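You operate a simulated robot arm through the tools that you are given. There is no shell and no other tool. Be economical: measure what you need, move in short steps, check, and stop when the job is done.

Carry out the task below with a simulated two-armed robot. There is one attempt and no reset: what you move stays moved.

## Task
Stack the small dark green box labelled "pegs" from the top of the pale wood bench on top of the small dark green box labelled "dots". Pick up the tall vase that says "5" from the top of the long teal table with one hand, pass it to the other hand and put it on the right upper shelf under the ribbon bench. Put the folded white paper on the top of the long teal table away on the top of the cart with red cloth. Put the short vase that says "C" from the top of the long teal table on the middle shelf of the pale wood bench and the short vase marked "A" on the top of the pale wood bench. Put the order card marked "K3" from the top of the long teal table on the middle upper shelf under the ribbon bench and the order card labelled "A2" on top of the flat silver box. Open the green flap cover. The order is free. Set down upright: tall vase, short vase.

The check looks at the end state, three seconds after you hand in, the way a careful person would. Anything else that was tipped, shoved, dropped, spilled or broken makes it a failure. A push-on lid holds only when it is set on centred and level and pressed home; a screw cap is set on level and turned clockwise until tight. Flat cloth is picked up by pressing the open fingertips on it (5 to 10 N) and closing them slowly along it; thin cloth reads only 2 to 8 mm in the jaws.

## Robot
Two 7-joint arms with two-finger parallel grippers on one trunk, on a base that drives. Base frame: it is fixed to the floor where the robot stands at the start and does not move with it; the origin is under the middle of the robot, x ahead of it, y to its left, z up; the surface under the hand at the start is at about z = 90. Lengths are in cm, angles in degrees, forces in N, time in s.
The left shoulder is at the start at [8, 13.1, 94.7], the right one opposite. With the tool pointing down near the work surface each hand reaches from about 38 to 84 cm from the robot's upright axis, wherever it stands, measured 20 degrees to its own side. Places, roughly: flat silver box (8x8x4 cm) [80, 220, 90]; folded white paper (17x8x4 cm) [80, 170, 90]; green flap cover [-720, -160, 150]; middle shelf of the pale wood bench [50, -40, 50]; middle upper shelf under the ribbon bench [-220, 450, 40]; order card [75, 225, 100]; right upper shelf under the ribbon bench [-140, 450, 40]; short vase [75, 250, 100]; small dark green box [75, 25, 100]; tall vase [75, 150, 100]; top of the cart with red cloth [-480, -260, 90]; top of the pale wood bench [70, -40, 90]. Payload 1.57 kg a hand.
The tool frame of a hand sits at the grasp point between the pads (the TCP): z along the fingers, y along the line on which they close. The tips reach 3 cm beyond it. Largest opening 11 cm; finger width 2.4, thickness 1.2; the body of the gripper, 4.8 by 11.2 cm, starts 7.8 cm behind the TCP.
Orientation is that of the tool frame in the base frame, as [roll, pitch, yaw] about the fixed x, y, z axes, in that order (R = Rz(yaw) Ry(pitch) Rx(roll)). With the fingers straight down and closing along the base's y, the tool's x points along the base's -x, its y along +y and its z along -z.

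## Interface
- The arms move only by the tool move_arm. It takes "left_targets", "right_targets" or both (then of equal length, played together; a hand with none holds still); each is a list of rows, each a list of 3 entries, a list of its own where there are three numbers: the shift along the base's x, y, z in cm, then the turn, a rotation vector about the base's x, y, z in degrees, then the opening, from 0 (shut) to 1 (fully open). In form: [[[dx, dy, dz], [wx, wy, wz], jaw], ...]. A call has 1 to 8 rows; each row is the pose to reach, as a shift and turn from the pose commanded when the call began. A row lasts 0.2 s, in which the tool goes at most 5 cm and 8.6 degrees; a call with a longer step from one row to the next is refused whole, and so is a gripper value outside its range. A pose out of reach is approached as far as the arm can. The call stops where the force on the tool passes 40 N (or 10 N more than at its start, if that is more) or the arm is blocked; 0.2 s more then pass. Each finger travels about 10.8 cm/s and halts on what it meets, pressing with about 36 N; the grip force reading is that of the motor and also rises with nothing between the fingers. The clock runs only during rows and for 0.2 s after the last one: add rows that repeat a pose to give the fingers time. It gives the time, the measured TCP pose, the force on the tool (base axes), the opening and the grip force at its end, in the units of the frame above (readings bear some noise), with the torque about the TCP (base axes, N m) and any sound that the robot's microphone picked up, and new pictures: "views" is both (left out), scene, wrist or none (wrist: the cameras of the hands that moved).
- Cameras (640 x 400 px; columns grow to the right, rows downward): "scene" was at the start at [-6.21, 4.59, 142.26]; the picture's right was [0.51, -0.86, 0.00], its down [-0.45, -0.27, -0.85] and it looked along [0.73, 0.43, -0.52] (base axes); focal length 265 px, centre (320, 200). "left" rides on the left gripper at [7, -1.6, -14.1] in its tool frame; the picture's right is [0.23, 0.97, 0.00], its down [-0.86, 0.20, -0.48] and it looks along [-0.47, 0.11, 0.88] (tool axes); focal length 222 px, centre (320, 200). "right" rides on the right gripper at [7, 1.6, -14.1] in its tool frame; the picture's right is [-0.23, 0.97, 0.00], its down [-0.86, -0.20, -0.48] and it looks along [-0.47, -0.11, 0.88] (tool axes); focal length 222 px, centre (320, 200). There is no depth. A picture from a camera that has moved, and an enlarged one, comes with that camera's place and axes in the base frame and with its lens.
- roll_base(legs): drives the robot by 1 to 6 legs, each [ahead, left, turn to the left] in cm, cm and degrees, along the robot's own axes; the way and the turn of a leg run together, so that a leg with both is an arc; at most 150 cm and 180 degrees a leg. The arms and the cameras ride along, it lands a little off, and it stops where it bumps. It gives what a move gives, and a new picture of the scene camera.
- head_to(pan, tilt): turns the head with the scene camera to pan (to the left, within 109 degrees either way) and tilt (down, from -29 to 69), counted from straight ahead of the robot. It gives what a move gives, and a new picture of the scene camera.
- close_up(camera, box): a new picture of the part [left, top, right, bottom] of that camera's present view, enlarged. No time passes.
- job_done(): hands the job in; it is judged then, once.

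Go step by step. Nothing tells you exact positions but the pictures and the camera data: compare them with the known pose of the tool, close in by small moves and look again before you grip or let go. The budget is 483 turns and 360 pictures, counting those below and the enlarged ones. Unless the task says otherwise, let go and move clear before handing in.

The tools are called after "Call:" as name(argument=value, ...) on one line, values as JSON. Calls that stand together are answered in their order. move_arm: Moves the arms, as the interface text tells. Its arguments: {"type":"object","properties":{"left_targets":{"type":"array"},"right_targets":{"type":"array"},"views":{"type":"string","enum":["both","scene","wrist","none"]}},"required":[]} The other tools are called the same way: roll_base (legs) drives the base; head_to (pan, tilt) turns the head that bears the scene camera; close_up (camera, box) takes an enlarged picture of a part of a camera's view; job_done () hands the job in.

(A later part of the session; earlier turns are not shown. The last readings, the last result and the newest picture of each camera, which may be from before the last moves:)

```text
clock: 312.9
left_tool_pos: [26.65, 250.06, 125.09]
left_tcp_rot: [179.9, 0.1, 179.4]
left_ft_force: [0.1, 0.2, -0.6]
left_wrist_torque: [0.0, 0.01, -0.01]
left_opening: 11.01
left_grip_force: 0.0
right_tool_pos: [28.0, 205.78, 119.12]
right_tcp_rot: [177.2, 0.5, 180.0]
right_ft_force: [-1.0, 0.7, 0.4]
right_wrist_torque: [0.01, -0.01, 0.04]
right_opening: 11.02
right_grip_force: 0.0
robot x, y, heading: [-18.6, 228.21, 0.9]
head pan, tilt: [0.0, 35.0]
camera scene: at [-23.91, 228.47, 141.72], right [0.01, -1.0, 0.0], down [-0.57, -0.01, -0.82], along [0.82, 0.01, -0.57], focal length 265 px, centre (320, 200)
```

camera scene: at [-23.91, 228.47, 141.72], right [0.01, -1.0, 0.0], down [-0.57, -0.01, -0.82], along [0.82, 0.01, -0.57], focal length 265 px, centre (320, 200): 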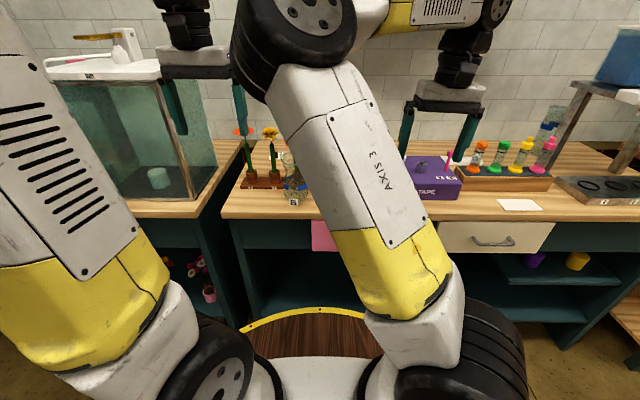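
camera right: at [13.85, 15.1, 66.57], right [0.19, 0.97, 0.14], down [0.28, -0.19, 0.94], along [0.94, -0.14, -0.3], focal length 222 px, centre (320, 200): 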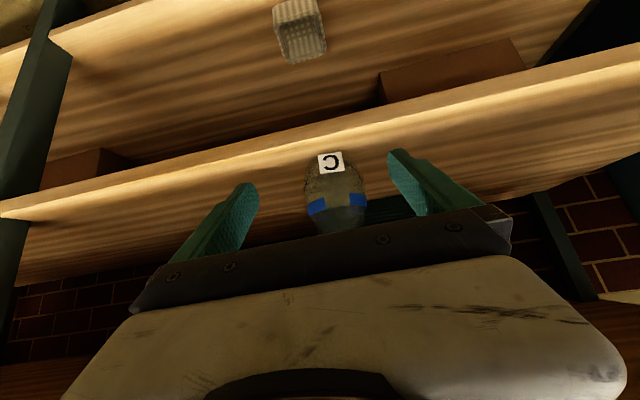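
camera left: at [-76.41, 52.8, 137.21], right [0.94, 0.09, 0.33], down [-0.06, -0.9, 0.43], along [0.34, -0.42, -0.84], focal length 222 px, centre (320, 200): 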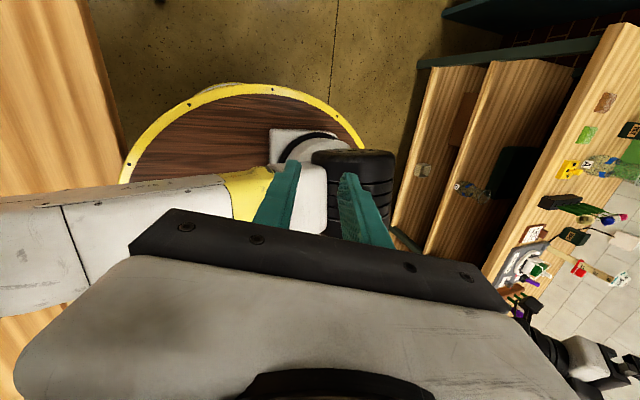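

Call:
roll_base(legs=[[18, 0, -0.9]])

Call:
move_arm(left_targets=[[[2, 0, 0], [0, -7.6, 0], 0.8], [[5, 0, 0], [0, -15.2, 0], 0.6], [[9, 0, 0], [0, -22.8, 0], 0.45], [[13.5, 0, 0], [0, -30.4, 0], 0.45], [[18, 0, 0], [0, -38, 0], 0.45], [[22.5, 0, -1], [0, -38, 0], 0.45], [[27, 0, -2], [0, -38, 0], 0.45], [[31, 0, -5], [0, -38, 0], 0.45]], views="wrist")

```text
clock: 314.4
left_tool_pos: [44.94, 249.45, 125.05]
left_tcp_rot: [179.9, 0.1, 178.4]
left_ft_force: [-0.8, 0.0, 0.5]
left_wrist_torque: [0.01, -0.03, 0.0]
left_opening: 10.99
left_grip_force: 0.1
right_tool_pos: [45.62, 205.17, 119.06]
right_tcp_rot: [177.1, 0.5, 179.1]
right_ft_force: [-0.2, -0.3, 0.0]
right_wrist_torque: [-0.01, 0.02, -0.02]
right_opening: 11.01
right_grip_force: 0.1
robot x, y, heading: [-0.61, 228.46, -0.2]
head pan, tilt: [0.0, 35.0]
camera scene: at [-5.96, 228.65, 141.72], right [0.0, -1.0, 0.0], down [-0.57, 0.0, -0.82], along [0.82, 0.0, -0.57], focal length 265 px, centre (320, 200)
```

scene: 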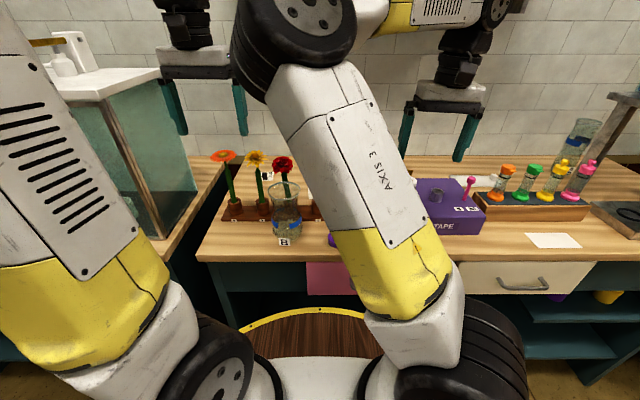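

```text
clock: 316.2
left_tool_pos: [76.0, 249.52, 119.87]
left_tcp_rot: [178.7, 38.1, 178.1]
left_ft_force: [0.1, 0.6, 0.1]
left_wrist_torque: [-0.01, -0.02, 0.02]
left_opening: 4.96
left_grip_force: 0.0
right_tool_pos: [45.69, 205.15, 119.08]
right_tcp_rot: [177.2, 0.5, 179.1]
right_ft_force: [-0.2, -0.2, 0.4]
right_wrist_torque: [0.03, -0.03, 0.02]
right_opening: 11.0
right_grip_force: 0.1
robot x, y, heading: [-0.72, 228.36, -0.3]
head pan, tilt: [0.0, 35.0]
camera left: at [61.77, 248.2, 126.72], right [-0.16, 0.98, -0.12], down [0.38, 0.18, 0.91], along [0.91, 0.1, -0.4], focal length 222 px, centre (320, 200)
```

left: 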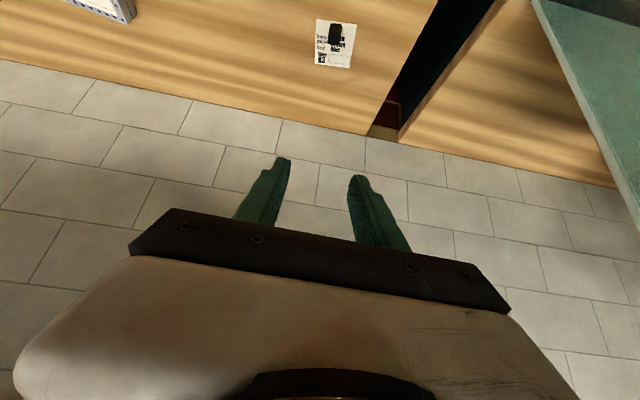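

Call:
move_arm(left_targets=[[[1.5, 0, -4.5], [0, 0, 3], 0.45], [[2.5, -0.1, -9], [0, 0, 6], 0.45], [[3.5, -0.2, -13.5], [0, 0, 6], 0.45], [[4.3, -0.2, -18], [0, 0, 6], 0.45], [[4.6, -0.2, -22.5], [0, 0, 6], 0.45], [[4.8, -0.2, -25.6], [0, 0, 6], 0.45]], views="wrist")

```text
clock: 317.6
left_tool_pos: [80.65, 249.29, 94.22]
left_tcp_rot: [178.6, 38.1, -176.0]
left_ft_force: [-0.3, 0.0, -0.6]
left_wrist_torque: [-0.01, 0.0, -0.02]
left_opening: 4.95
left_grip_force: 0.1
right_tool_pos: [45.66, 205.09, 119.16]
right_tcp_rot: [177.2, 0.5, 179.1]
right_ft_force: [0.2, 0.0, 0.5]
right_wrist_torque: [0.04, 0.0, 0.01]
right_opening: 11.0
right_grip_force: 0.0
robot x, y, heading: [-0.5, 228.38, -0.1]
head pan, tilt: [0.0, 35.0]
camera left: at [66.74, 246.49, 101.19], right [-0.26, 0.96, -0.12], down [0.36, 0.21, 0.91], along [0.9, 0.19, -0.4], focal length 222 px, centre (320, 200)
```

left: 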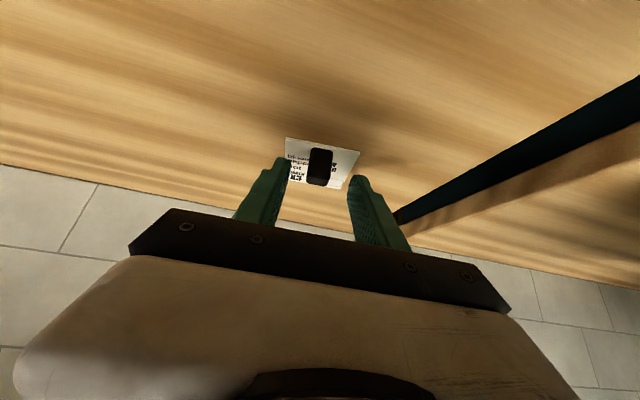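

Call:
move_arm(left_targets=[[[0.1, 0, -0.5], [0, 0, 0], 0.45], [[0.1, 0, -0.85], [0, 0, 0], 0.3], [[0.1, 0, -0.85], [0, 0, 0], 0.15], [[0.1, 0, -0.85], [0, 0, 0], 0.05], [[0.1, 0, -0.85], [0, 0, 0], 0.05], [[0.1, 0, 2], [0, 0, 0], 0.05], [[0.1, 0, 6], [0, 0, 0], 0.05]], views="wrist")

```text
clock: 319.2
left_tool_pos: [80.96, 249.32, 100.44]
left_tcp_rot: [178.7, 38.0, -175.9]
left_ft_force: [-0.5, 0.0, -0.5]
left_wrist_torque: [-0.02, 0.0, 0.0]
left_opening: 1.66
left_grip_force: 32.0
right_tool_pos: [45.76, 205.03, 119.04]
right_tcp_rot: [177.2, 0.4, 179.1]
right_ft_force: [0.4, 0.3, 0.4]
right_wrist_torque: [0.0, 0.03, 0.0]
right_opening: 11.0
right_grip_force: 0.1
robot x, y, heading: [-0.57, 228.46, -0.3]
head pan, tilt: [0.0, 35.0]
camera left: at [66.96, 246.48, 107.3], right [-0.26, 0.96, -0.12], down [0.36, 0.21, 0.91], along [0.9, 0.19, -0.4], focal length 222 px, centre (320, 200)
```

left: 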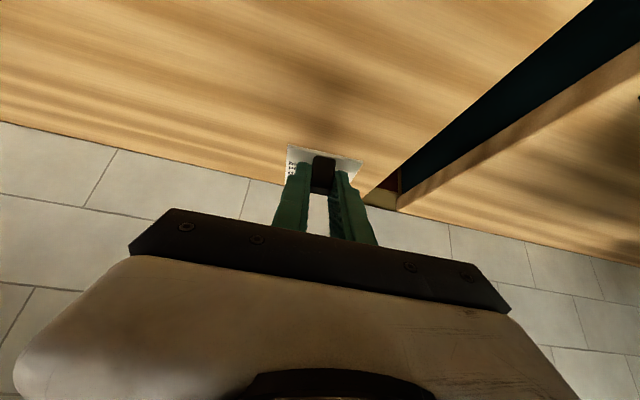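

Call:
move_arm(left_targets=[[[0, 0, 4.5], [0, 0, 0], 0.05], [[-1, 0, 9], [0, 0, 0], 0.05], [[-2, 0, 13.5], [0, 0, 0], 0.05], [[-4, 0, 18], [0, 0, 0], 0.05], [[-7, 0, 21], [0, 0, 0], 0.05], [[-11, 0, 23], [0, 0, 0], 0.05], [[-15.5, 0, 24], [0, 0, 0], 0.05], [[-20, 0, 24], [0, 0, 0], 0.05]], views="none")

Call:
move_arm(left_targets=[[[-4, 0, 0], [0, 0, 0], 0.05], [[-8, 0, 0], [0, 0, 0], 0.05], [[-12, -0.5, 0], [0, 0, 0], 0.05], [[-15, -1, 0], [0, 0, 0], 0.05]], views="none")

Call:
roll_base(legs=[[0, -45, 0]])

```text
clock: 321.0
left_tool_pos: [60.73, 249.3, 124.36]
left_tcp_rot: [178.6, 37.9, -176.1]
left_ft_force: [-0.9, 0.0, -0.6]
left_wrist_torque: [-0.01, 0.0, 0.01]
left_opening: 1.67
left_grip_force: 31.5
right_tool_pos: [45.74, 205.13, 119.1]
right_tcp_rot: [177.1, 0.3, 179.1]
right_ft_force: [0.8, -0.6, 0.6]
right_wrist_torque: [0.01, 0.05, -0.03]
right_opening: 11.01
right_grip_force: 0.1
robot x, y, heading: [-0.54, 228.61, -0.2]
head pan, tilt: [0.0, 35.0]
```

```text
clock: 322.0
left_tool_pos: [45.91, 248.22, 124.25]
left_tcp_rot: [178.7, 38.1, -176.0]
left_ft_force: [-0.7, 0.0, -0.1]
left_wrist_torque: [-0.03, 0.03, -0.02]
left_opening: 1.67
left_grip_force: 32.0
right_tool_pos: [45.64, 205.15, 119.07]
right_tcp_rot: [177.2, 0.4, 179.0]
right_ft_force: [0.3, 0.2, 0.1]
right_wrist_torque: [0.0, 0.03, 0.02]
right_opening: 11.0
right_grip_force: 0.0
robot x, y, heading: [-0.58, 229.19, -0.1]
head pan, tilt: [0.0, 35.0]
```

```text
clock: 324.7
left_tool_pos: [45.85, 203.69, 124.44]
left_tcp_rot: [178.6, 38.0, -175.8]
left_ft_force: [-0.3, 0.1, 0.4]
left_wrist_torque: [-0.01, -0.01, -0.01]
left_opening: 1.67
left_grip_force: 31.9
right_tool_pos: [45.6, 160.42, 119.07]
right_tcp_rot: [177.2, 0.5, 179.3]
right_ft_force: [-0.7, -0.4, -0.4]
right_wrist_torque: [-0.01, 0.0, -0.02]
right_opening: 11.01
right_grip_force: 0.0
robot x, y, heading: [-1.15, 183.66, -0.2]
head pan, tilt: [0.0, 35.0]
camera scene: at [-6.06, 183.83, 141.72], right [0.0, -1.0, 0.0], down [-0.57, 0.0, -0.82], along [0.82, 0.0, -0.57], focal length 265 px, centre (320, 200)
```

scene: 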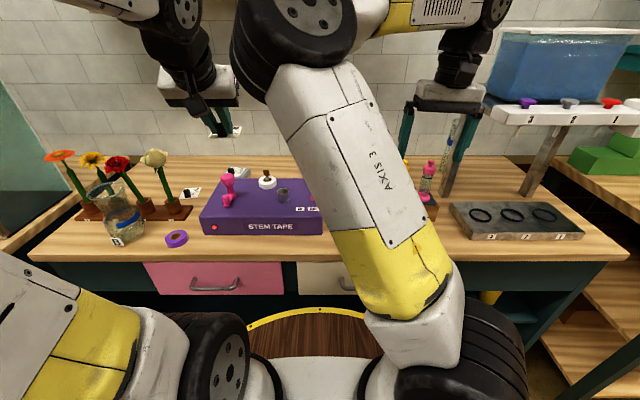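

Call:
move_arm(right_targets=[[[4, 0.7, 1], [0, 0, 0], 1], [[8, 1.4, 1], [0, 0, 0], 1], [[12, 2.1, 1], [0, 0, 0], 0.8], [[16, 2.8, 1], [0, 0, 0], 0.6], [[20, 3.5, 1], [0, 0, 0], 0.5], [[24, 4, 0], [0, 0, 0], 0.5]], views="wrist")

```text
clock: 326.1
left_tool_pos: [45.7, 203.55, 124.35]
left_tcp_rot: [178.6, 38.0, -175.9]
left_ft_force: [0.1, -1.6, 0.9]
left_wrist_torque: [0.06, 0.01, 0.1]
left_opening: 1.64
left_grip_force: 31.9
right_tool_pos: [59.26, 170.05, 123.33]
right_tcp_rot: [177.3, 0.9, 179.0]
right_ft_force: [-0.5, -0.7, 0.1]
right_wrist_torque: [0.07, -0.06, -0.02]
right_opening: 5.5
right_grip_force: 0.1
right hand out of reach, approached as far as the arm can: row 3, 4, 5, 6
robot x, y, heading: [-0.56, 183.39, -0.1]
head pan, tilt: [0.0, 35.0]
camera right: at [52.09, 171.21, 137.39], right [0.24, 0.97, 0.05], down [0.84, -0.24, 0.48], along [0.48, -0.07, -0.87], focal length 222 px, centre (320, 200)
```

right: 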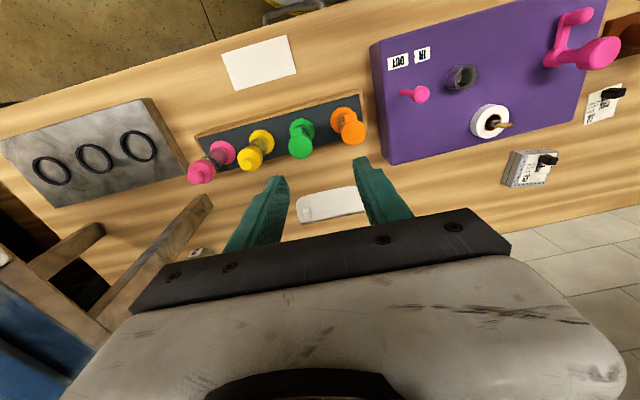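

Right arm is limited here; I retract it and deliver K3 with the left hand first, then come back for the paper with the left hand.

Call:
move_arm(right_targets=[[[-3, -2, 0], [0, 0, 0], 0.7], [[-6, -4, -0.5], [0, 0, 0], 1], [[-9, -6, -1], [0, 0, 0], 1], [[-12, -8, -2], [0, 0, 0], 1], [[-15, -9.5, -4], [0, 0, 0], 1]], views="none")

Call:
roll_base(legs=[[-60, 0, 0], [0, 0, 90], [130, 0, 0], [0, 137, 0]])

```text
clock: 327.3
left_tool_pos: [45.75, 203.64, 124.28]
left_tcp_rot: [178.7, 37.9, -175.8]
left_ft_force: [-0.3, -0.5, 0.2]
left_wrist_torque: [-0.03, -0.04, -0.01]
left_opening: 1.65
left_grip_force: 31.8
right_tool_pos: [44.41, 160.55, 119.18]
right_tcp_rot: [177.2, 0.4, 179.2]
right_ft_force: [0.6, 0.4, 0.5]
right_wrist_torque: [0.0, 0.01, 0.0]
right_opening: 10.97
right_grip_force: 0.1
robot x, y, heading: [-0.83, 183.96, -0.1]
head pan, tilt: [0.0, 35.0]
```

```text
clock: 347.2
left_tool_pos: [-217.39, 364.71, 124.38]
left_tcp_rot: [178.7, 38.0, -86.5]
left_ft_force: [0.4, 0.5, 0.0]
left_wrist_torque: [0.0, -0.04, 0.0]
left_opening: 1.62
left_grip_force: 32.3
right_tool_pos: [-174.31, 362.92, 119.23]
right_tcp_rot: [177.2, 0.4, -91.4]
right_ft_force: [0.1, 0.4, 0.8]
right_wrist_torque: [0.0, 0.03, 0.0]
right_opening: 11.01
right_grip_force: 0.2
robot x, y, heading: [-198.16, 318.08, 89.2]
head pan, tilt: [0.0, 35.0]
camera scene: at [-198.17, 312.74, 141.72], right [1.0, -0.01, 0.0], down [-0.01, -0.57, -0.82], along [0.01, 0.82, -0.57], focal length 265 px, centre (320, 200)
```

scene: 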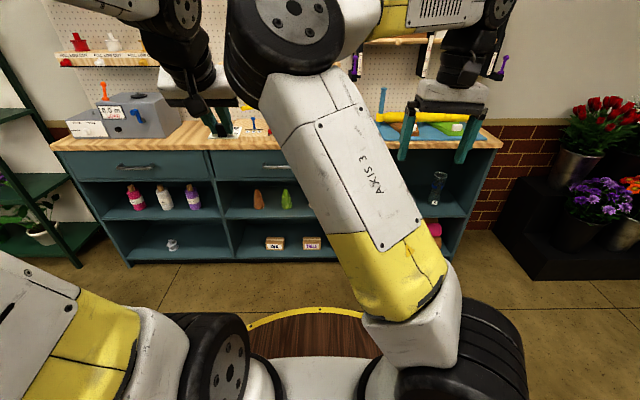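

Call:
move_arm(left_targets=[[[0.9, 3.5, -3], [0, 0, 0], 0.05], [[1.8, 7, -6], [0, 0, 0], 0.05], [[2.7, 10.5, -9], [0, 0, 0], 0.05], [[3.6, 14, -12], [0, 0, 0], 0.05], [[4.5, 17.5, -15], [0, 0, 0], 0.05], [[5.4, 21, -18], [0, 0, 0], 0.05], [[6.3, 24.5, -21], [0, 0, 0], 0.05], [[7, 28, -24], [0, 0, 0], 0.05]], views="none")

Call:
move_arm(left_targets=[[[0, 1, -4.7], [0, 0, 0], 0.05], [[0, 2, -9.4], [0, 0, 0], 0.05], [[0, 3, -14.1], [0, 0, 0], 0.05], [[0, 4, -18.8], [0, 0, 0], 0.05], [[0, 5, -23.5], [0, 0, 0], 0.05], [[0, 6, -28], [0, 0, 0], 0.05], [[0, 7, -32.5], [0, 0, 0], 0.05], [[0, 8, -37], [0, 0, 0], 0.05]], views="none")

Call:
move_arm(left_targets=[[[0, 0, -3.5], [0, 0, 0], 0.05], [[0, 0, -7], [0, 0, 0], 0.05]], views="both")

```text
clock: 349.1
left_tool_pos: [-210.43, 392.91, 100.36]
left_tcp_rot: [178.7, 38.3, -86.5]
left_ft_force: [0.3, -0.5, 0.1]
left_wrist_torque: [0.0, -0.03, -0.01]
left_opening: 1.65
left_grip_force: 32.0
right_tool_pos: [-174.44, 362.92, 119.45]
right_tcp_rot: [177.2, 0.5, -91.5]
right_ft_force: [0.5, -0.3, 0.3]
right_wrist_torque: [0.05, 0.0, 0.0]
right_opening: 10.99
right_grip_force: 0.2
robot x, y, heading: [-197.98, 318.27, 89.4]
head pan, tilt: [0.0, 35.0]
```

```text
clock: 350.9
left_tool_pos: [-210.37, 400.87, 63.4]
left_tcp_rot: [178.7, 38.1, -86.6]
left_ft_force: [0.6, 0.1, 0.3]
left_wrist_torque: [-0.01, -0.01, 0.0]
left_opening: 1.64
left_grip_force: 31.7
right_tool_pos: [-174.42, 362.94, 119.32]
right_tcp_rot: [177.1, 0.5, -91.4]
right_ft_force: [-0.2, -0.1, -0.2]
right_wrist_torque: [0.04, 0.01, 0.0]
right_opening: 11.01
right_grip_force: 0.1
robot x, y, heading: [-198.19, 317.75, 89.4]
head pan, tilt: [0.0, 35.0]
```

```text
clock: 351.4
left_tool_pos: [-210.27, 400.71, 56.34]
left_tcp_rot: [178.6, 38.1, -86.6]
left_ft_force: [0.0, -1.2, -0.5]
left_wrist_torque: [-0.03, 0.01, -0.01]
left_opening: 1.65
left_grip_force: 31.9
right_tool_pos: [-174.29, 363.01, 119.31]
right_tcp_rot: [177.3, 0.6, -91.4]
right_ft_force: [-0.3, 0.5, -0.1]
right_wrist_torque: [0.03, -0.02, -0.02]
right_opening: 11.0
right_grip_force: 0.1
robot x, y, heading: [-197.99, 317.72, 89.0]
head pan, tilt: [0.0, 35.0]
camera scene: at [-198.16, 312.74, 141.72], right [1.0, -0.01, 0.0], down [-0.01, -0.57, -0.82], along [0.01, 0.82, -0.57], focal length 265 px, centre (320, 200)
camera left: at [-207.46, 386.79, 63.24], right [-0.96, -0.25, -0.12], down [-0.21, 0.36, 0.91], along [-0.18, 0.9, -0.4], focal length 222 px, centre (320, 200)
```

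scene: 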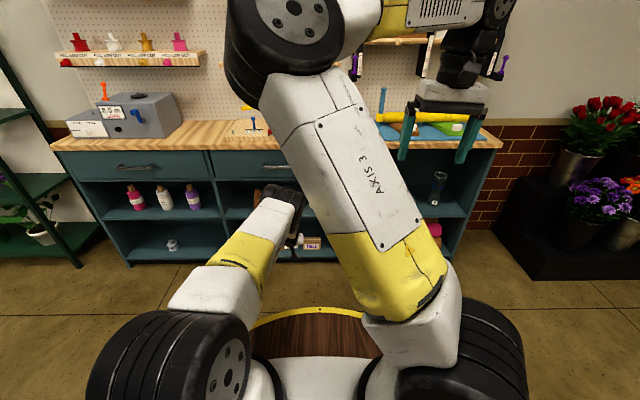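
left: 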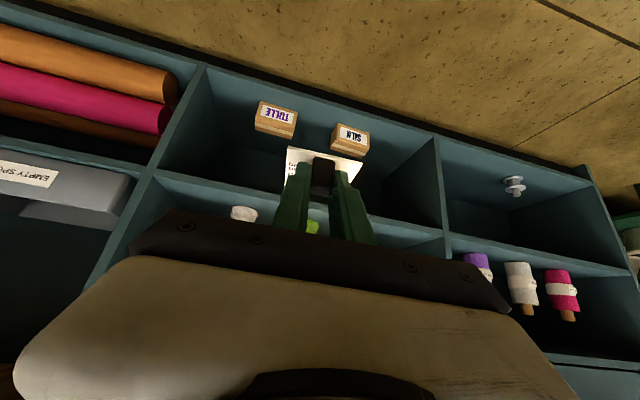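

Call:
roll_base(legs=[[0, -19.5, 1], [36, 0, 0]])

Call:
close_up(camera="left", box=[0, 0, 640, 400])

```text
clock: 354.9
left_tool_pos: [-192.55, 436.31, 56.41]
left_tcp_rot: [178.7, 38.0, -85.6]
left_ft_force: [0.6, -0.8, 0.8]
left_wrist_torque: [0.0, -0.01, 0.0]
left_opening: 1.63
left_grip_force: 31.6
right_tool_pos: [-155.99, 399.14, 119.36]
right_tcp_rot: [177.2, 0.3, -90.5]
right_ft_force: [-0.7, 0.2, 0.1]
right_wrist_torque: [0.02, 0.02, 0.02]
right_opening: 10.99
right_grip_force: 0.1
robot x, y, heading: [-178.54, 353.84, 89.9]
head pan, tilt: [0.0, 35.0]
camera scene: at [-178.85, 348.61, 141.72], right [1.0, 0.0, 0.0], down [0.0, -0.57, -0.82], along [0.0, 0.82, -0.57], focal length 265 px, centre (320, 200)
```

scene: 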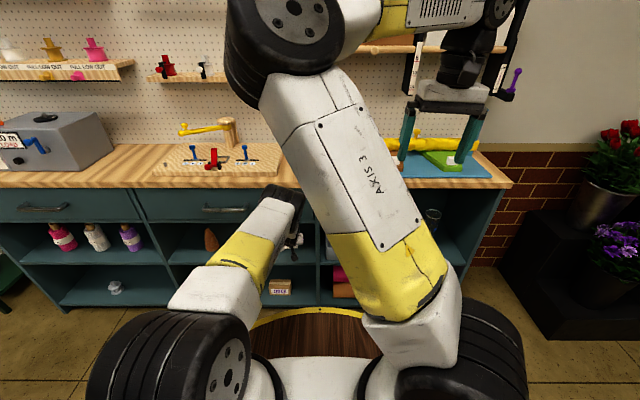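

```text
1.00 times, centred on (320, 200) of left (not enlarged: the box is as wide or as high as the picture)
camera zoom: at [-189.41, 422.46, 63.25], right [-0.96, -0.27, -0.12], down [-0.22, 0.36, 0.91], along [-0.2, 0.89, -0.4], focal length 222 px, centre (320, 200)
```

zoom: 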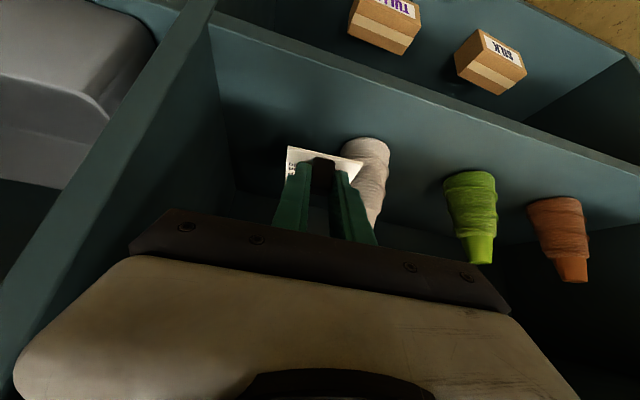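

Call:
roll_base(legs=[[3.5, 0, 0]])

Call:
move_arm(left_targets=[[[1, 0.3, -2.5], [0, 0, 0], 0.05], [[2, 0.6, -5], [0, 0, 0], 0.05], [[2, 0.8, -7.5], [0, 0, 0], 0.05]], views="wrist")

```text
clock: 355.8
left_tool_pos: [-192.57, 439.85, 56.37]
left_tcp_rot: [178.7, 38.0, -85.7]
left_ft_force: [0.0, 0.2, 0.6]
left_wrist_torque: [0.02, 0.02, 0.01]
left_opening: 1.66
left_grip_force: 32.4
right_tool_pos: [-155.97, 402.65, 119.46]
right_tcp_rot: [177.3, 0.3, -90.4]
right_ft_force: [-0.7, -0.3, 0.2]
right_wrist_torque: [0.03, -0.01, -0.01]
right_opening: 11.0
right_grip_force: 0.0
robot x, y, heading: [-178.81, 357.39, 90.3]
head pan, tilt: [0.0, 35.0]
camera scene: at [-178.86, 352.15, 141.72], right [1.0, 0.0, 0.0], down [0.0, -0.57, -0.82], along [0.0, 0.82, -0.57], focal length 265 px, centre (320, 200)
```

scene: 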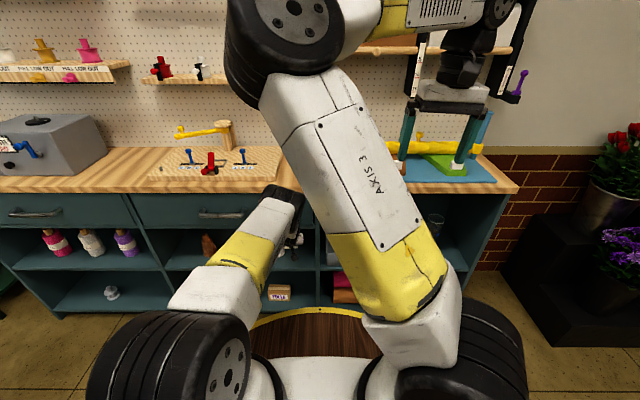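

```text
clock: 356.6
left_tool_pos: [-190.48, 440.75, 48.95]
left_tcp_rot: [178.8, 38.1, -85.7]
left_ft_force: [0.5, 0.2, -0.6]
left_wrist_torque: [-0.04, 0.0, -0.01]
left_opening: 1.67
left_grip_force: 31.9
right_tool_pos: [-155.93, 402.73, 119.32]
right_tcp_rot: [177.2, 0.4, -90.4]
right_ft_force: [0.4, 0.0, -1.2]
right_wrist_torque: [-0.02, 0.02, 0.0]
right_opening: 10.99
right_grip_force: 0.1
robot x, y, heading: [-179.01, 357.49, 90.3]
head pan, tilt: [0.0, 35.0]
camera left: at [-187.42, 426.86, 55.85], right [-0.96, -0.27, -0.12], down [-0.22, 0.36, 0.91], along [-0.2, 0.89, -0.4], focal length 222 px, centre (320, 200)
```

left: 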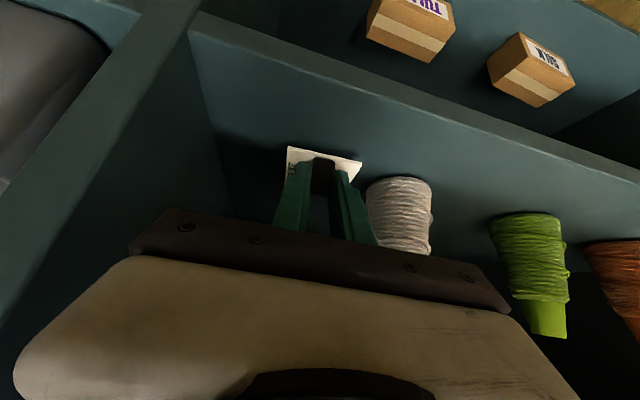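

Call:
move_arm(left_targets=[[[1.5, 0, -0.5], [0, 0, 0], 0.05], [[1.5, 0, -1.2], [0, 0, 0], 0.05], [[1.5, 0, -1.8], [0, 0, 0], 0.05]], views="none")

```text
clock: 357.4
left_tool_pos: [-188.44, 440.15, 47.54]
left_tcp_rot: [179.3, 37.4, -85.7]
left_ft_force: [0.6, -2.6, 13.3]
left_wrist_torque: [0.8, -0.11, -0.06]
left_opening: 1.65
left_grip_force: 31.8
left hand out of reach, approached as far as the arm can: row 2, 3
right_tool_pos: [-155.91, 402.67, 119.4]
right_tcp_rot: [177.3, 0.5, -90.3]
right_ft_force: [0.3, -0.7, -0.2]
right_wrist_torque: [-0.01, 0.0, 0.0]
right_opening: 11.01
right_grip_force: 0.1
robot x, y, heading: [-178.55, 357.42, 90.4]
head pan, tilt: [0.0, 35.0]
```

Call:
move_arm(left_targets=[[[0, 0, 0.2], [0, 0, 0], 0.2], [[0, 0, 0.2], [0, 0, 0], 0.4], [[0, 0, 0.2], [0, 0, 0], 0.4], [[0, -1, 2.5], [0, 0, 0], 0.4], [[0, -3.5, 5.5], [0, 0, 0], 0.4], [[0, -7.5, 8], [0, 0, 0], 0.4], [[0, -12, 9], [0, 0, 0], 0.4]], views="wrist")

```text
clock: 359.0
left_tool_pos: [-188.66, 427.97, 56.4]
left_tcp_rot: [178.7, 38.0, -85.6]
left_ft_force: [-1.2, 0.0, 0.0]
left_wrist_torque: [0.0, -0.02, -0.01]
left_opening: 4.39
left_grip_force: 0.1
right_tool_pos: [-155.94, 402.76, 119.32]
right_tcp_rot: [177.2, 0.4, -90.5]
right_ft_force: [-0.6, -0.3, -0.9]
right_wrist_torque: [-0.06, 0.0, 0.0]
right_opening: 11.0
right_grip_force: 0.0
robot x, y, heading: [-178.97, 357.26, 90.2]
head pan, tilt: [0.0, 35.0]
camera left: at [-185.49, 414.12, 63.19], right [-0.96, -0.27, -0.12], down [-0.22, 0.36, 0.91], along [-0.2, 0.89, -0.4], focal length 222 px, centre (320, 200)
```

left: 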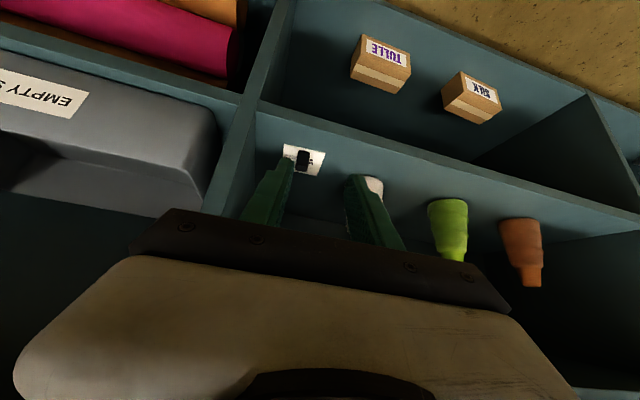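

K3 is on the middle upper shelf. I back off, fold the left arm and go back for the paper.

Call:
roll_base(legs=[[-45, 0, 0]])

Call:
move_arm(left_targets=[[[0, 0, 4.5], [0, 0, 0], 1], [[0, 0, 9], [0, 0, 0], 1], [[0, 0, 13.5], [0, 0, 0], 1], [[0, 0, 18], [0, 0, 0], 1], [[0, 0, 22.5], [0, 0, 0], 1], [[0, -1, 27], [0, 0, 0], 1], [[0, -2, 31.5], [0, 0, 0], 1], [[0, -3, 36], [0, 0, 0], 1]], views="none")

Call:
move_arm(left_targets=[[[-1, -3, 3], [-7.6, 0, 0], 1], [[-2, -6, 6], [-15.2, 0, 0], 1], [[-3, -9, 9], [-22.8, 0, 0], 1], [[-4, -12, 12], [-30.4, 0, 0], 1], [[-5, -15, 15], [-38, 0, 0], 1], [[-6, -18, 18], [-38, 0, 0], 1], [[-7, -20, 21], [-38, 0, 0], 1], [[-8, -22, 25], [-38, 0, 0], 1]], views="none")

```text
clock: 361.7
left_tool_pos: [-188.52, 383.05, 56.29]
left_tcp_rot: [178.7, 38.0, -85.6]
left_ft_force: [-0.9, 0.1, 0.2]
left_wrist_torque: [-0.01, 0.0, 0.03]
left_opening: 4.39
left_grip_force: 0.0
right_tool_pos: [-155.64, 357.88, 119.38]
right_tcp_rot: [177.3, 0.5, -90.5]
right_ft_force: [0.0, 0.1, -0.3]
right_wrist_torque: [-0.05, 0.0, 0.03]
right_opening: 11.02
right_grip_force: 0.0
robot x, y, heading: [-178.44, 312.41, 90.1]
head pan, tilt: [0.0, 35.0]
camera scene: at [-178.72, 307.24, 141.72], right [1.0, 0.0, 0.0], down [0.0, -0.57, -0.82], along [0.0, 0.82, -0.57], focal length 265 px, centre (320, 200)
```

scene: 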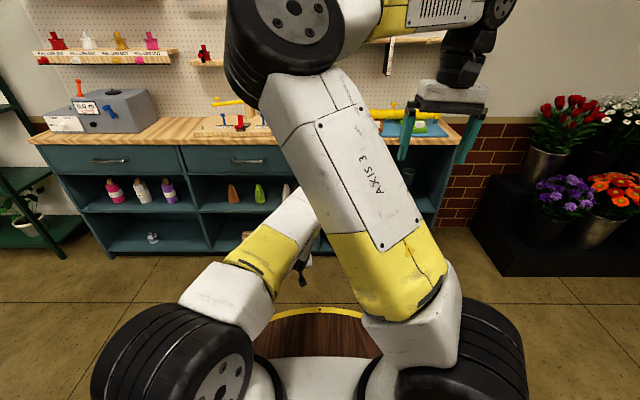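

```text
clock: 363.7
left_tool_pos: [-193.08, 378.15, 85.95]
left_tcp_rot: [173.7, 32.2, -85.2]
left_ft_force: [0.7, 0.9, 0.1]
left_wrist_torque: [-0.03, 0.0, 0.0]
left_opening: 11.01
left_grip_force: 0.0
right_tool_pos: [-156.05, 357.67, 120.01]
right_tcp_rot: [175.7, 1.7, -89.7]
right_ft_force: [0.3, -0.1, -0.1]
right_wrist_torque: [0.01, 0.03, 0.03]
right_opening: 11.02
right_grip_force: 0.0
robot x, y, heading: [-178.45, 312.05, 90.4]
head pan, tilt: [0.0, 35.0]
stopped in row 8 (left hand): the arm was blocked; the commanded pose is now the measured one
```

```text
clock: 364.5
left_tool_pos: [-199.72, 367.09, 86.15]
left_tcp_rot: [165.4, 4.2, -84.4]
left_ft_force: [-0.5, 0.0, 0.3]
left_wrist_torque: [-0.01, -0.01, 0.04]
left_opening: 11.01
left_grip_force: 0.0
right_tool_pos: [-156.64, 357.55, 120.54]
right_tcp_rot: [174.7, 2.7, -88.6]
right_ft_force: [0.2, -0.1, 0.2]
right_wrist_torque: [0.03, 0.01, 0.01]
right_opening: 11.01
right_grip_force: 0.1
robot x, y, heading: [-179.11, 312.19, 90.2]
head pan, tilt: [0.0, 35.0]
stopped in row 3 (left hand): the arm was blocked; the commanded pose is now the measured one
```

Call:
move_arm(left_targets=[[[-3, 2, -2], [0, 0, 0], 1], [[-7, 4, -3], [0, 0, 0], 1], [[-11, 5, -3], [0, 0, 0], 1], [[-15, 6, -3], [0, 0, 0], 1], [[-19, 6, -3], [0, 0, 0], 1], [[-23, 6, -3], [0, 0, 0], 1], [[-27, 5, -3], [0, 0, 0], 1]], views="scene")

```text
clock: 366.1
left_tool_pos: [-226.53, 372.29, 83.2]
left_tcp_rot: [165.4, 4.3, -84.7]
left_ft_force: [-0.1, 0.4, 0.0]
left_wrist_torque: [0.0, -0.02, 0.04]
left_opening: 10.98
left_grip_force: 0.0
right_tool_pos: [-156.58, 357.58, 120.48]
right_tcp_rot: [174.7, 2.8, -88.7]
right_ft_force: [1.0, -0.3, -0.3]
right_wrist_torque: [0.0, 0.04, -0.01]
right_opening: 11.01
right_grip_force: 0.0
robot x, y, heading: [-178.64, 312.47, 90.2]
head pan, tilt: [0.0, 35.0]
camera scene: at [-178.69, 307.26, 141.72], right [1.0, 0.0, 0.0], down [0.0, -0.57, -0.82], along [0.0, 0.82, -0.57], focal length 265 px, centre (320, 200)
```

scene: 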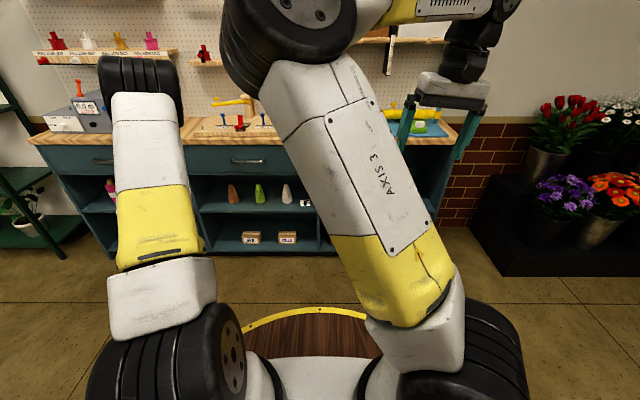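

Call:
move_arm(left_targets=[[[-1, 0, 4], [-1, -5, 0], 1], [[-2, 0, 8], [-2, -10, 0], 1], [[-2, -1, 12.5], [-2.9, -14.9, -2], 1], [[-2, -3, 17], [-2.9, -14.9, -5], 1], [[-2, -5, 21.5], [-2.9, -14.9, -5], 1], [[-2, -7, 26], [-2.9, -14.9, -5], 1], [[0, -9, 30], [-2.9, -14.9, -5], 1], [[4, -11, 32], [-2.9, -14.9, -5], 1]], views="none")

```text
clock: 367.9
left_tool_pos: [-222.47, 361.14, 115.21]
left_tcp_rot: [-179.7, 0.5, -88.9]
left_ft_force: [-0.3, 0.0, 0.0]
left_wrist_torque: [-0.05, -0.02, 0.01]
left_opening: 10.99
left_grip_force: 0.0
right_tool_pos: [-156.64, 357.52, 120.49]
right_tcp_rot: [174.8, 2.7, -88.6]
right_ft_force: [0.2, 0.7, 0.5]
right_wrist_torque: [-0.06, -0.04, 0.02]
right_opening: 11.03
right_grip_force: 0.0
robot x, y, heading: [-178.62, 312.42, 90.3]
head pan, tilt: [0.0, 35.0]
```

Call:
roll_base(legs=[[0, 0, -90.2], [0, -100, 0], [0, -62, 0], [120, 0, 0], [42, 0, 0]])

```text
clock: 387.8
left_tool_pos: [30.31, 193.11, 115.28]
left_tcp_rot: [-179.8, 0.6, -179.3]
left_ft_force: [0.1, -0.4, 0.3]
left_wrist_torque: [0.0, -0.02, 0.0]
left_opening: 11.01
left_grip_force: 0.1
right_tool_pos: [26.27, 127.37, 120.42]
right_tcp_rot: [174.7, 2.8, -179.0]
right_ft_force: [0.6, 0.3, 0.5]
right_wrist_torque: [-0.01, -0.01, 0.0]
right_opening: 10.97
right_grip_force: 0.0
robot x, y, heading: [-18.63, 149.6, -0.3]
head pan, tilt: [0.0, 35.0]
camera scene: at [-23.77, 149.8, 141.72], right [0.0, -1.0, 0.0], down [-0.57, 0.0, -0.82], along [0.82, 0.0, -0.57], focal length 265 px, centre (320, 200)
```

scene: 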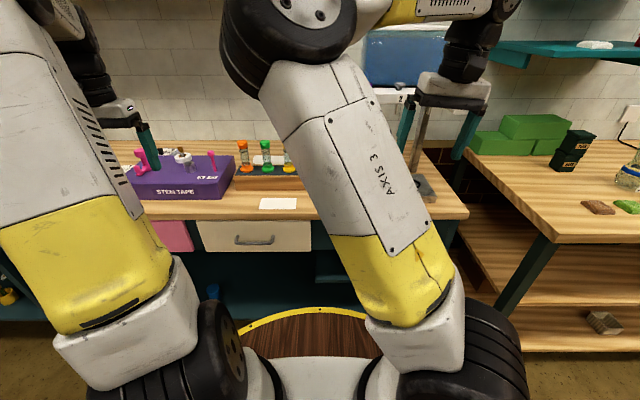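

Call:
roll_base(legs=[[0, -18, 0.3], [18, 0, 0]])

Call:
move_arm(left_targets=[[[2, -1.5, 1.5], [0, -5, 0], 0.8], [[4, -3, 3], [0, -10, 0], 0.6], [[8, -4.5, 4], [0, -15, 0], 0.5], [[12, -6, 4], [0, -15, 0], 0.5], [[16, -7.5, 4], [0, -15, 0], 0.5], [[20, -9, 4], [0, -15, 0], 0.5], [[24, -10.5, 4], [0, -15, 0], 0.5], [[26, -12, 3], [0, -15, 0], 0.5]], views="wrist")

```text
clock: 390.4
left_tool_pos: [48.19, 175.2, 115.25]
left_tcp_rot: [-179.9, 0.5, -179.0]
left_ft_force: [-0.7, 0.0, 0.6]
left_wrist_torque: [0.01, 0.02, -0.01]
left_opening: 11.02
left_grip_force: 0.1
right_tool_pos: [44.39, 109.46, 120.47]
right_tcp_rot: [174.7, 2.9, -178.7]
right_ft_force: [-0.8, 0.1, 0.5]
right_wrist_torque: [-0.01, -0.03, -0.01]
right_opening: 11.0
right_grip_force: 0.1
robot x, y, heading: [-0.83, 132.07, 0.0]
head pan, tilt: [0.0, 35.0]
camera scene: at [-5.77, 131.62, 141.72], right [0.0, -1.0, 0.0], down [-0.57, 0.0, -0.82], along [0.82, 0.0, -0.57], focal length 265 px, centre (320, 200)
```

scene: 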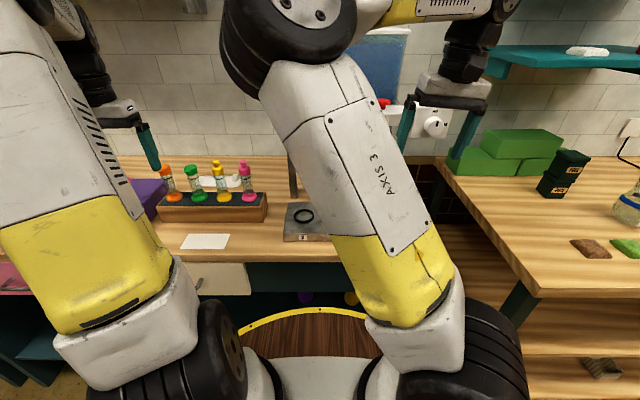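

```text
clock: 392.2
left_tool_pos: [74.19, 163.38, 118.37]
left_tcp_rot: [-179.5, 15.5, -178.9]
left_ft_force: [0.1, 0.6, 0.7]
left_wrist_torque: [0.0, -0.03, 0.01]
left_opening: 5.49
left_grip_force: 0.0
right_tool_pos: [44.41, 109.45, 120.43]
right_tcp_rot: [174.8, 2.7, -178.7]
right_ft_force: [-0.4, 0.4, 0.2]
right_wrist_torque: [-0.02, -0.02, -0.02]
right_opening: 11.0
right_grip_force: 0.1
robot x, y, heading: [-0.49, 131.73, 0.2]
head pan, tilt: [0.0, 35.0]
camera left: at [63.71, 161.65, 130.13], right [-0.23, 0.97, -0.07], down [0.69, 0.22, 0.69], along [0.68, 0.11, -0.72], focal length 222 px, centre (320, 200)
```

left: 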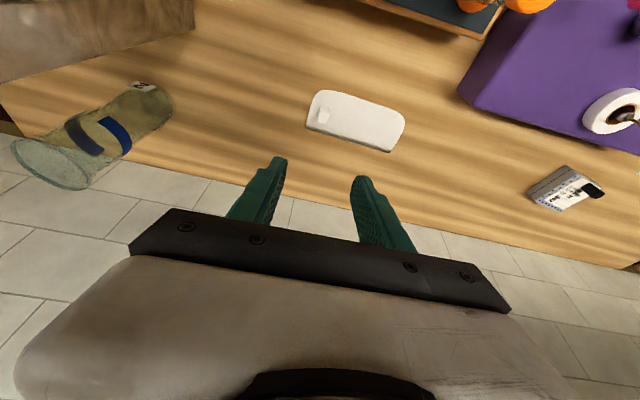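

Call:
close_up(camera="left", box=[290, 75, 420, 165])

```text
4.44 times, centred on (355, 120) of left
camera zoom: at [63.71, 161.65, 130.13], right [-0.23, 0.97, -0.07], down [0.69, 0.22, 0.69], along [0.68, 0.11, -0.72], focal length 987 px, centre (164, 556)
```

zoom: 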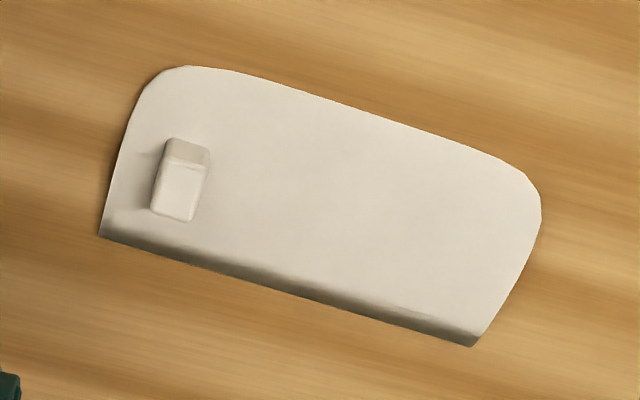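

Call:
move_arm(left_targets=[[[1.5, 0, -4.5], [0, 0, -2], 0.4], [[3, 0, -9], [0, 0, -4], 0.4], [[4.2, 0, -13.5], [0, 0, -4], 0.4], [[4.6, 0, -18], [0, 0, -4], 0.4], [[4.6, 0, -21], [0, 0, -4], 0.4]], views="wrist")

```text
clock: 393.4
left_tool_pos: [78.63, 163.42, 97.27]
left_tcp_rot: [-179.5, 15.4, 177.1]
left_ft_force: [-0.4, 0.9, 0.0]
left_wrist_torque: [-0.01, -0.02, 0.0]
left_opening: 4.42
left_grip_force: 0.2
right_tool_pos: [44.44, 109.43, 120.49]
right_tcp_rot: [174.7, 2.8, -178.8]
right_ft_force: [0.2, -0.6, 0.7]
right_wrist_torque: [0.02, -0.01, 0.01]
right_opening: 10.95
right_grip_force: 0.1
robot x, y, heading: [-0.66, 131.74, 0.1]
head pan, tilt: [0.0, 35.0]
camera left: at [68.21, 162.47, 109.1], right [-0.17, 0.98, -0.07], down [0.71, 0.17, 0.69], along [0.69, 0.07, -0.72], focal length 222 px, centre (320, 200)
```

left: 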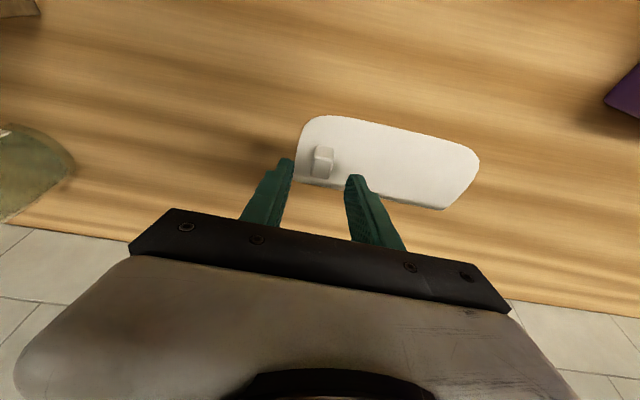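

Call:
move_arm(left_targets=[[[0.5, 0.1, -1.2], [0, 0, 0], 0.4], [[0.9, 0.1, -2.4], [0, 0, 0], 0.4], [[0.9, 0.1, -3.2], [0, 0, 0], 0.4]], views="wrist")

```text
clock: 394.2
left_tool_pos: [79.56, 163.43, 94.17]
left_tcp_rot: [-179.5, 15.4, 177.2]
left_ft_force: [-0.6, -0.1, -0.2]
left_wrist_torque: [0.0, 0.02, 0.02]
left_opening: 4.39
left_grip_force: 0.1
right_tool_pos: [44.48, 109.43, 120.4]
right_tcp_rot: [174.8, 2.8, -178.7]
right_ft_force: [-0.8, -0.8, 0.0]
right_wrist_torque: [0.01, 0.0, 0.04]
right_opening: 10.98
right_grip_force: 0.0
robot x, y, heading: [-0.48, 131.75, 0.0]
head pan, tilt: [0.0, 35.0]
camera left: at [69.14, 162.56, 105.93], right [-0.17, 0.98, -0.07], down [0.71, 0.17, 0.69], along [0.69, 0.07, -0.72], focal length 222 px, centre (320, 200)
```

left: 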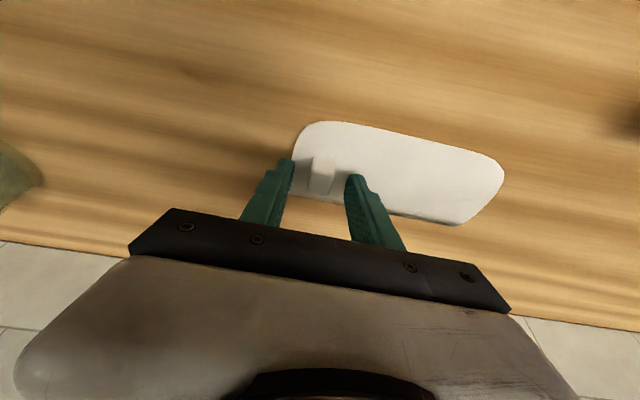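

Call:
move_arm(left_targets=[[[0, 0, -0.35], [0, 0, 0], 0.4], [[0, 0, -0.35], [0, 0, 0], 0.25], [[0, 0, -0.35], [0, 0, 0], 0.1], [[0, 0, -0.35], [0, 0, 0], 0.05], [[0, 0, -0.35], [0, 0, 0], 0.05], [[0, 0, 2], [0, 0, 0], 0.05], [[0, 0, 5], [0, 0, 0], 0.05]], views="wrist")

```text
clock: 395.8
left_tool_pos: [79.55, 163.5, 98.94]
left_tcp_rot: [-179.5, 15.4, 177.1]
left_ft_force: [1.4, 0.1, -0.6]
left_wrist_torque: [-0.03, -0.01, -0.01]
left_opening: 1.66
left_grip_force: 31.7
right_tool_pos: [44.49, 109.38, 120.49]
right_tcp_rot: [174.7, 2.8, -178.8]
right_ft_force: [1.0, 0.3, 0.7]
right_wrist_torque: [-0.04, -0.03, 0.01]
right_opening: 10.99
right_grip_force: 0.0
robot x, y, heading: [-0.4, 131.66, -0.0]
head pan, tilt: [0.0, 35.0]
camera left: at [69.07, 162.6, 110.85], right [-0.17, 0.98, -0.07], down [0.71, 0.17, 0.69], along [0.69, 0.07, -0.72], focal length 222 px, centre (320, 200)
```

left: 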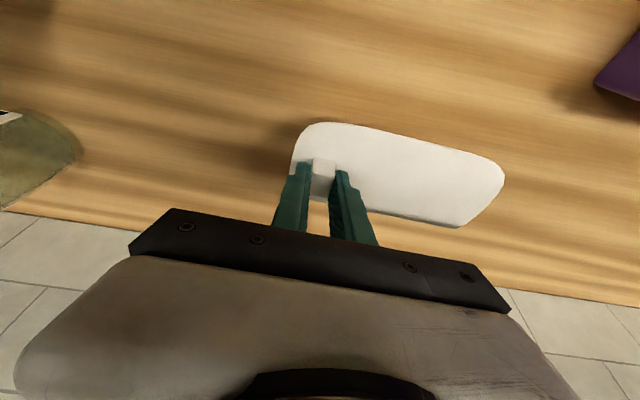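

Call:
move_arm(left_targets=[[[0, 0, 4.5], [0, 0, 0], 0.05], [[-1, 0, 9], [0, 0, 0], 0.05], [[-3, 0, 13], [0, 0, 0], 0.05], [[-5, 0, 17], [0, 0, 0], 0.05], [[-8, 0, 20], [0, 0, 0], 0.05], [[-12, 0.5, 21], [0, 0, 0], 0.05], [[-16.5, 1.5, 21.5], [0, 0, 0], 0.05], [[-21, 2.5, 22], [0, 0, 0], 0.05]], views="none")

Call:
move_arm(left_targets=[[[-4, 0.5, 0], [0, 0, 0], 0.05], [[-8, 1, 0], [0, 0, 0], 0.05], [[-12, 2, 0], [0, 0, 0], 0.05], [[-14, 3, 0], [0, 0, 0], 0.05]], views="none")

```text
clock: 397.6
left_tool_pos: [58.74, 165.81, 120.93]
left_tcp_rot: [-179.5, 15.5, 177.0]
left_ft_force: [0.4, -1.2, 0.1]
left_wrist_torque: [0.01, 0.0, -0.02]
left_opening: 1.67
left_grip_force: 32.0
right_tool_pos: [44.45, 109.37, 120.47]
right_tcp_rot: [174.7, 2.8, -178.7]
right_ft_force: [0.7, 0.4, 0.1]
right_wrist_torque: [0.01, 0.08, 0.0]
right_opening: 11.0
right_grip_force: 0.0
robot x, y, heading: [-0.4, 131.57, 0.2]
head pan, tilt: [0.0, 35.0]
```

```text
clock: 398.6
left_tool_pos: [44.58, 168.87, 121.21]
left_tcp_rot: [-179.5, 15.4, 177.1]
left_ft_force: [0.4, -0.6, -0.3]
left_wrist_torque: [-0.02, 0.03, 0.02]
left_opening: 1.68
left_grip_force: 32.0
right_tool_pos: [44.53, 109.38, 120.54]
right_tcp_rot: [174.7, 2.8, -178.7]
right_ft_force: [-0.5, -0.3, 0.4]
right_wrist_torque: [0.02, 0.03, 0.03]
right_opening: 11.01
right_grip_force: 0.0
robot x, y, heading: [-0.62, 131.84, 0.2]
head pan, tilt: [0.0, 35.0]
```

Paper is in the left hand. I drive around the long bench toward the cart with red cloth.

Call:
roll_base(legs=[[-60, 0, 0], [0, 25, 0], [-130, 0, 0], [0, 0, -90]])

Call:
head_to(pan=-45, tilt=22)

```text
clock: 413.3
left_tool_pos: [-152.39, 112.46, 121.21]
left_tcp_rot: [-179.5, 15.5, 87.6]
left_ft_force: [-1.1, -1.0, -0.2]
left_wrist_torque: [0.01, 0.04, -0.01]
left_opening: 1.68
left_grip_force: 31.9
right_tool_pos: [-211.81, 112.08, 120.54]
right_tcp_rot: [174.6, 2.8, 91.8]
right_ft_force: [-0.5, 0.6, -0.8]
right_wrist_torque: [0.01, 0.01, 0.03]
right_opening: 11.0
right_grip_force: 0.0
robot x, y, heading: [-190.2, 157.36, -89.4]
head pan, tilt: [0.0, 35.0]
camera scene: at [-189.98, 162.57, 141.72], right [-1.0, -0.01, 0.0], down [-0.01, 0.57, -0.82], along [0.01, -0.82, -0.57], focal length 265 px, centre (320, 200)
```

scene: 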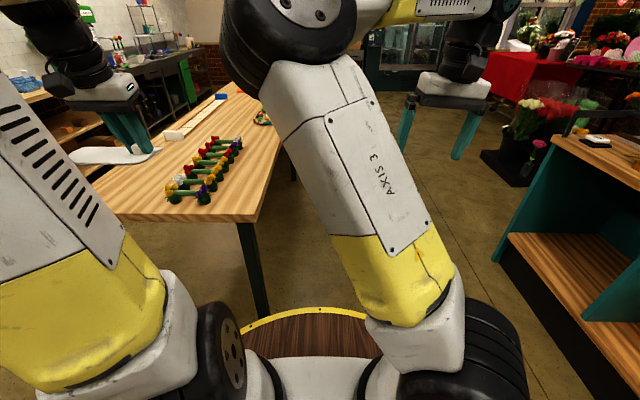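

```text
clock: 414.4
left_tool_pos: [-152.38, 112.46, 121.07]
left_tcp_rot: [-179.4, 15.6, 87.6]
left_ft_force: [-0.5, -0.4, 0.4]
left_wrist_torque: [-0.01, 0.0, 0.02]
left_opening: 1.68
left_grip_force: 32.0
right_tool_pos: [-211.73, 112.11, 120.48]
right_tcp_rot: [174.8, 2.8, 91.8]
right_ft_force: [0.5, -0.4, -0.4]
right_wrist_torque: [0.01, 0.01, -0.03]
right_opening: 11.0
right_grip_force: 0.0
robot x, y, heading: [-190.03, 156.91, -89.3]
head pan, tilt: [-45.0, 22.0]
camera scene: at [-196.56, 164.74, 143.78], right [-0.72, 0.7, 0.0], down [0.26, 0.27, -0.93], along [-0.65, -0.66, -0.37], focal length 265 px, centre (320, 200)
```

scene: 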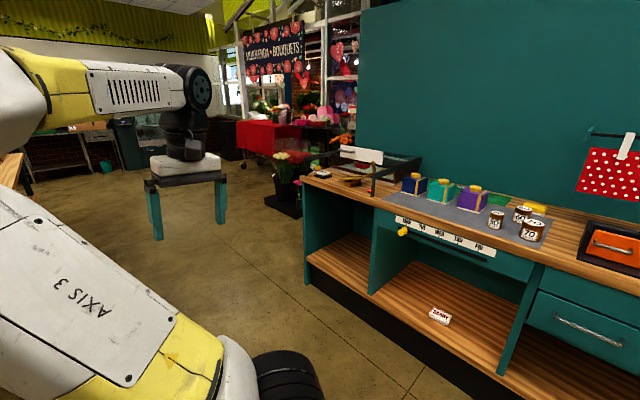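

Call:
roll_base(legs=[[0, -50, 0], [150, 0, 0], [70, 0, 0]])

```text
clock: 427.8
left_tool_pos: [-198.28, -107.33, 121.08]
left_tcp_rot: [-179.5, 15.6, 88.2]
left_ft_force: [-0.3, 0.2, -0.5]
left_wrist_torque: [0.0, 0.03, 0.0]
left_opening: 1.69
left_grip_force: 32.2
right_tool_pos: [-257.65, -108.36, 120.48]
right_tcp_rot: [174.6, 2.9, 92.4]
right_ft_force: [0.0, 0.0, -0.2]
right_wrist_torque: [0.01, -0.02, 0.0]
right_opening: 11.01
right_grip_force: 0.0
robot x, y, heading: [-236.29, -62.58, -88.8]
head pan, tilt: [-45.0, 22.0]
camera scene: at [-243.11, -55.5, 143.78], right [-0.72, 0.69, 0.0], down [0.26, 0.27, -0.93], along [-0.64, -0.67, -0.37], focal length 265 px, centre (320, 200)
```

scene: 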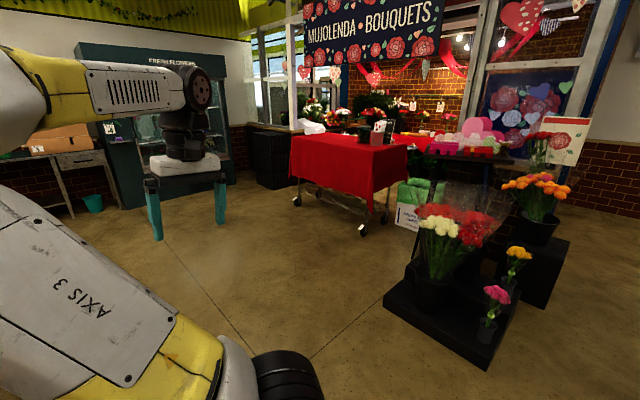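

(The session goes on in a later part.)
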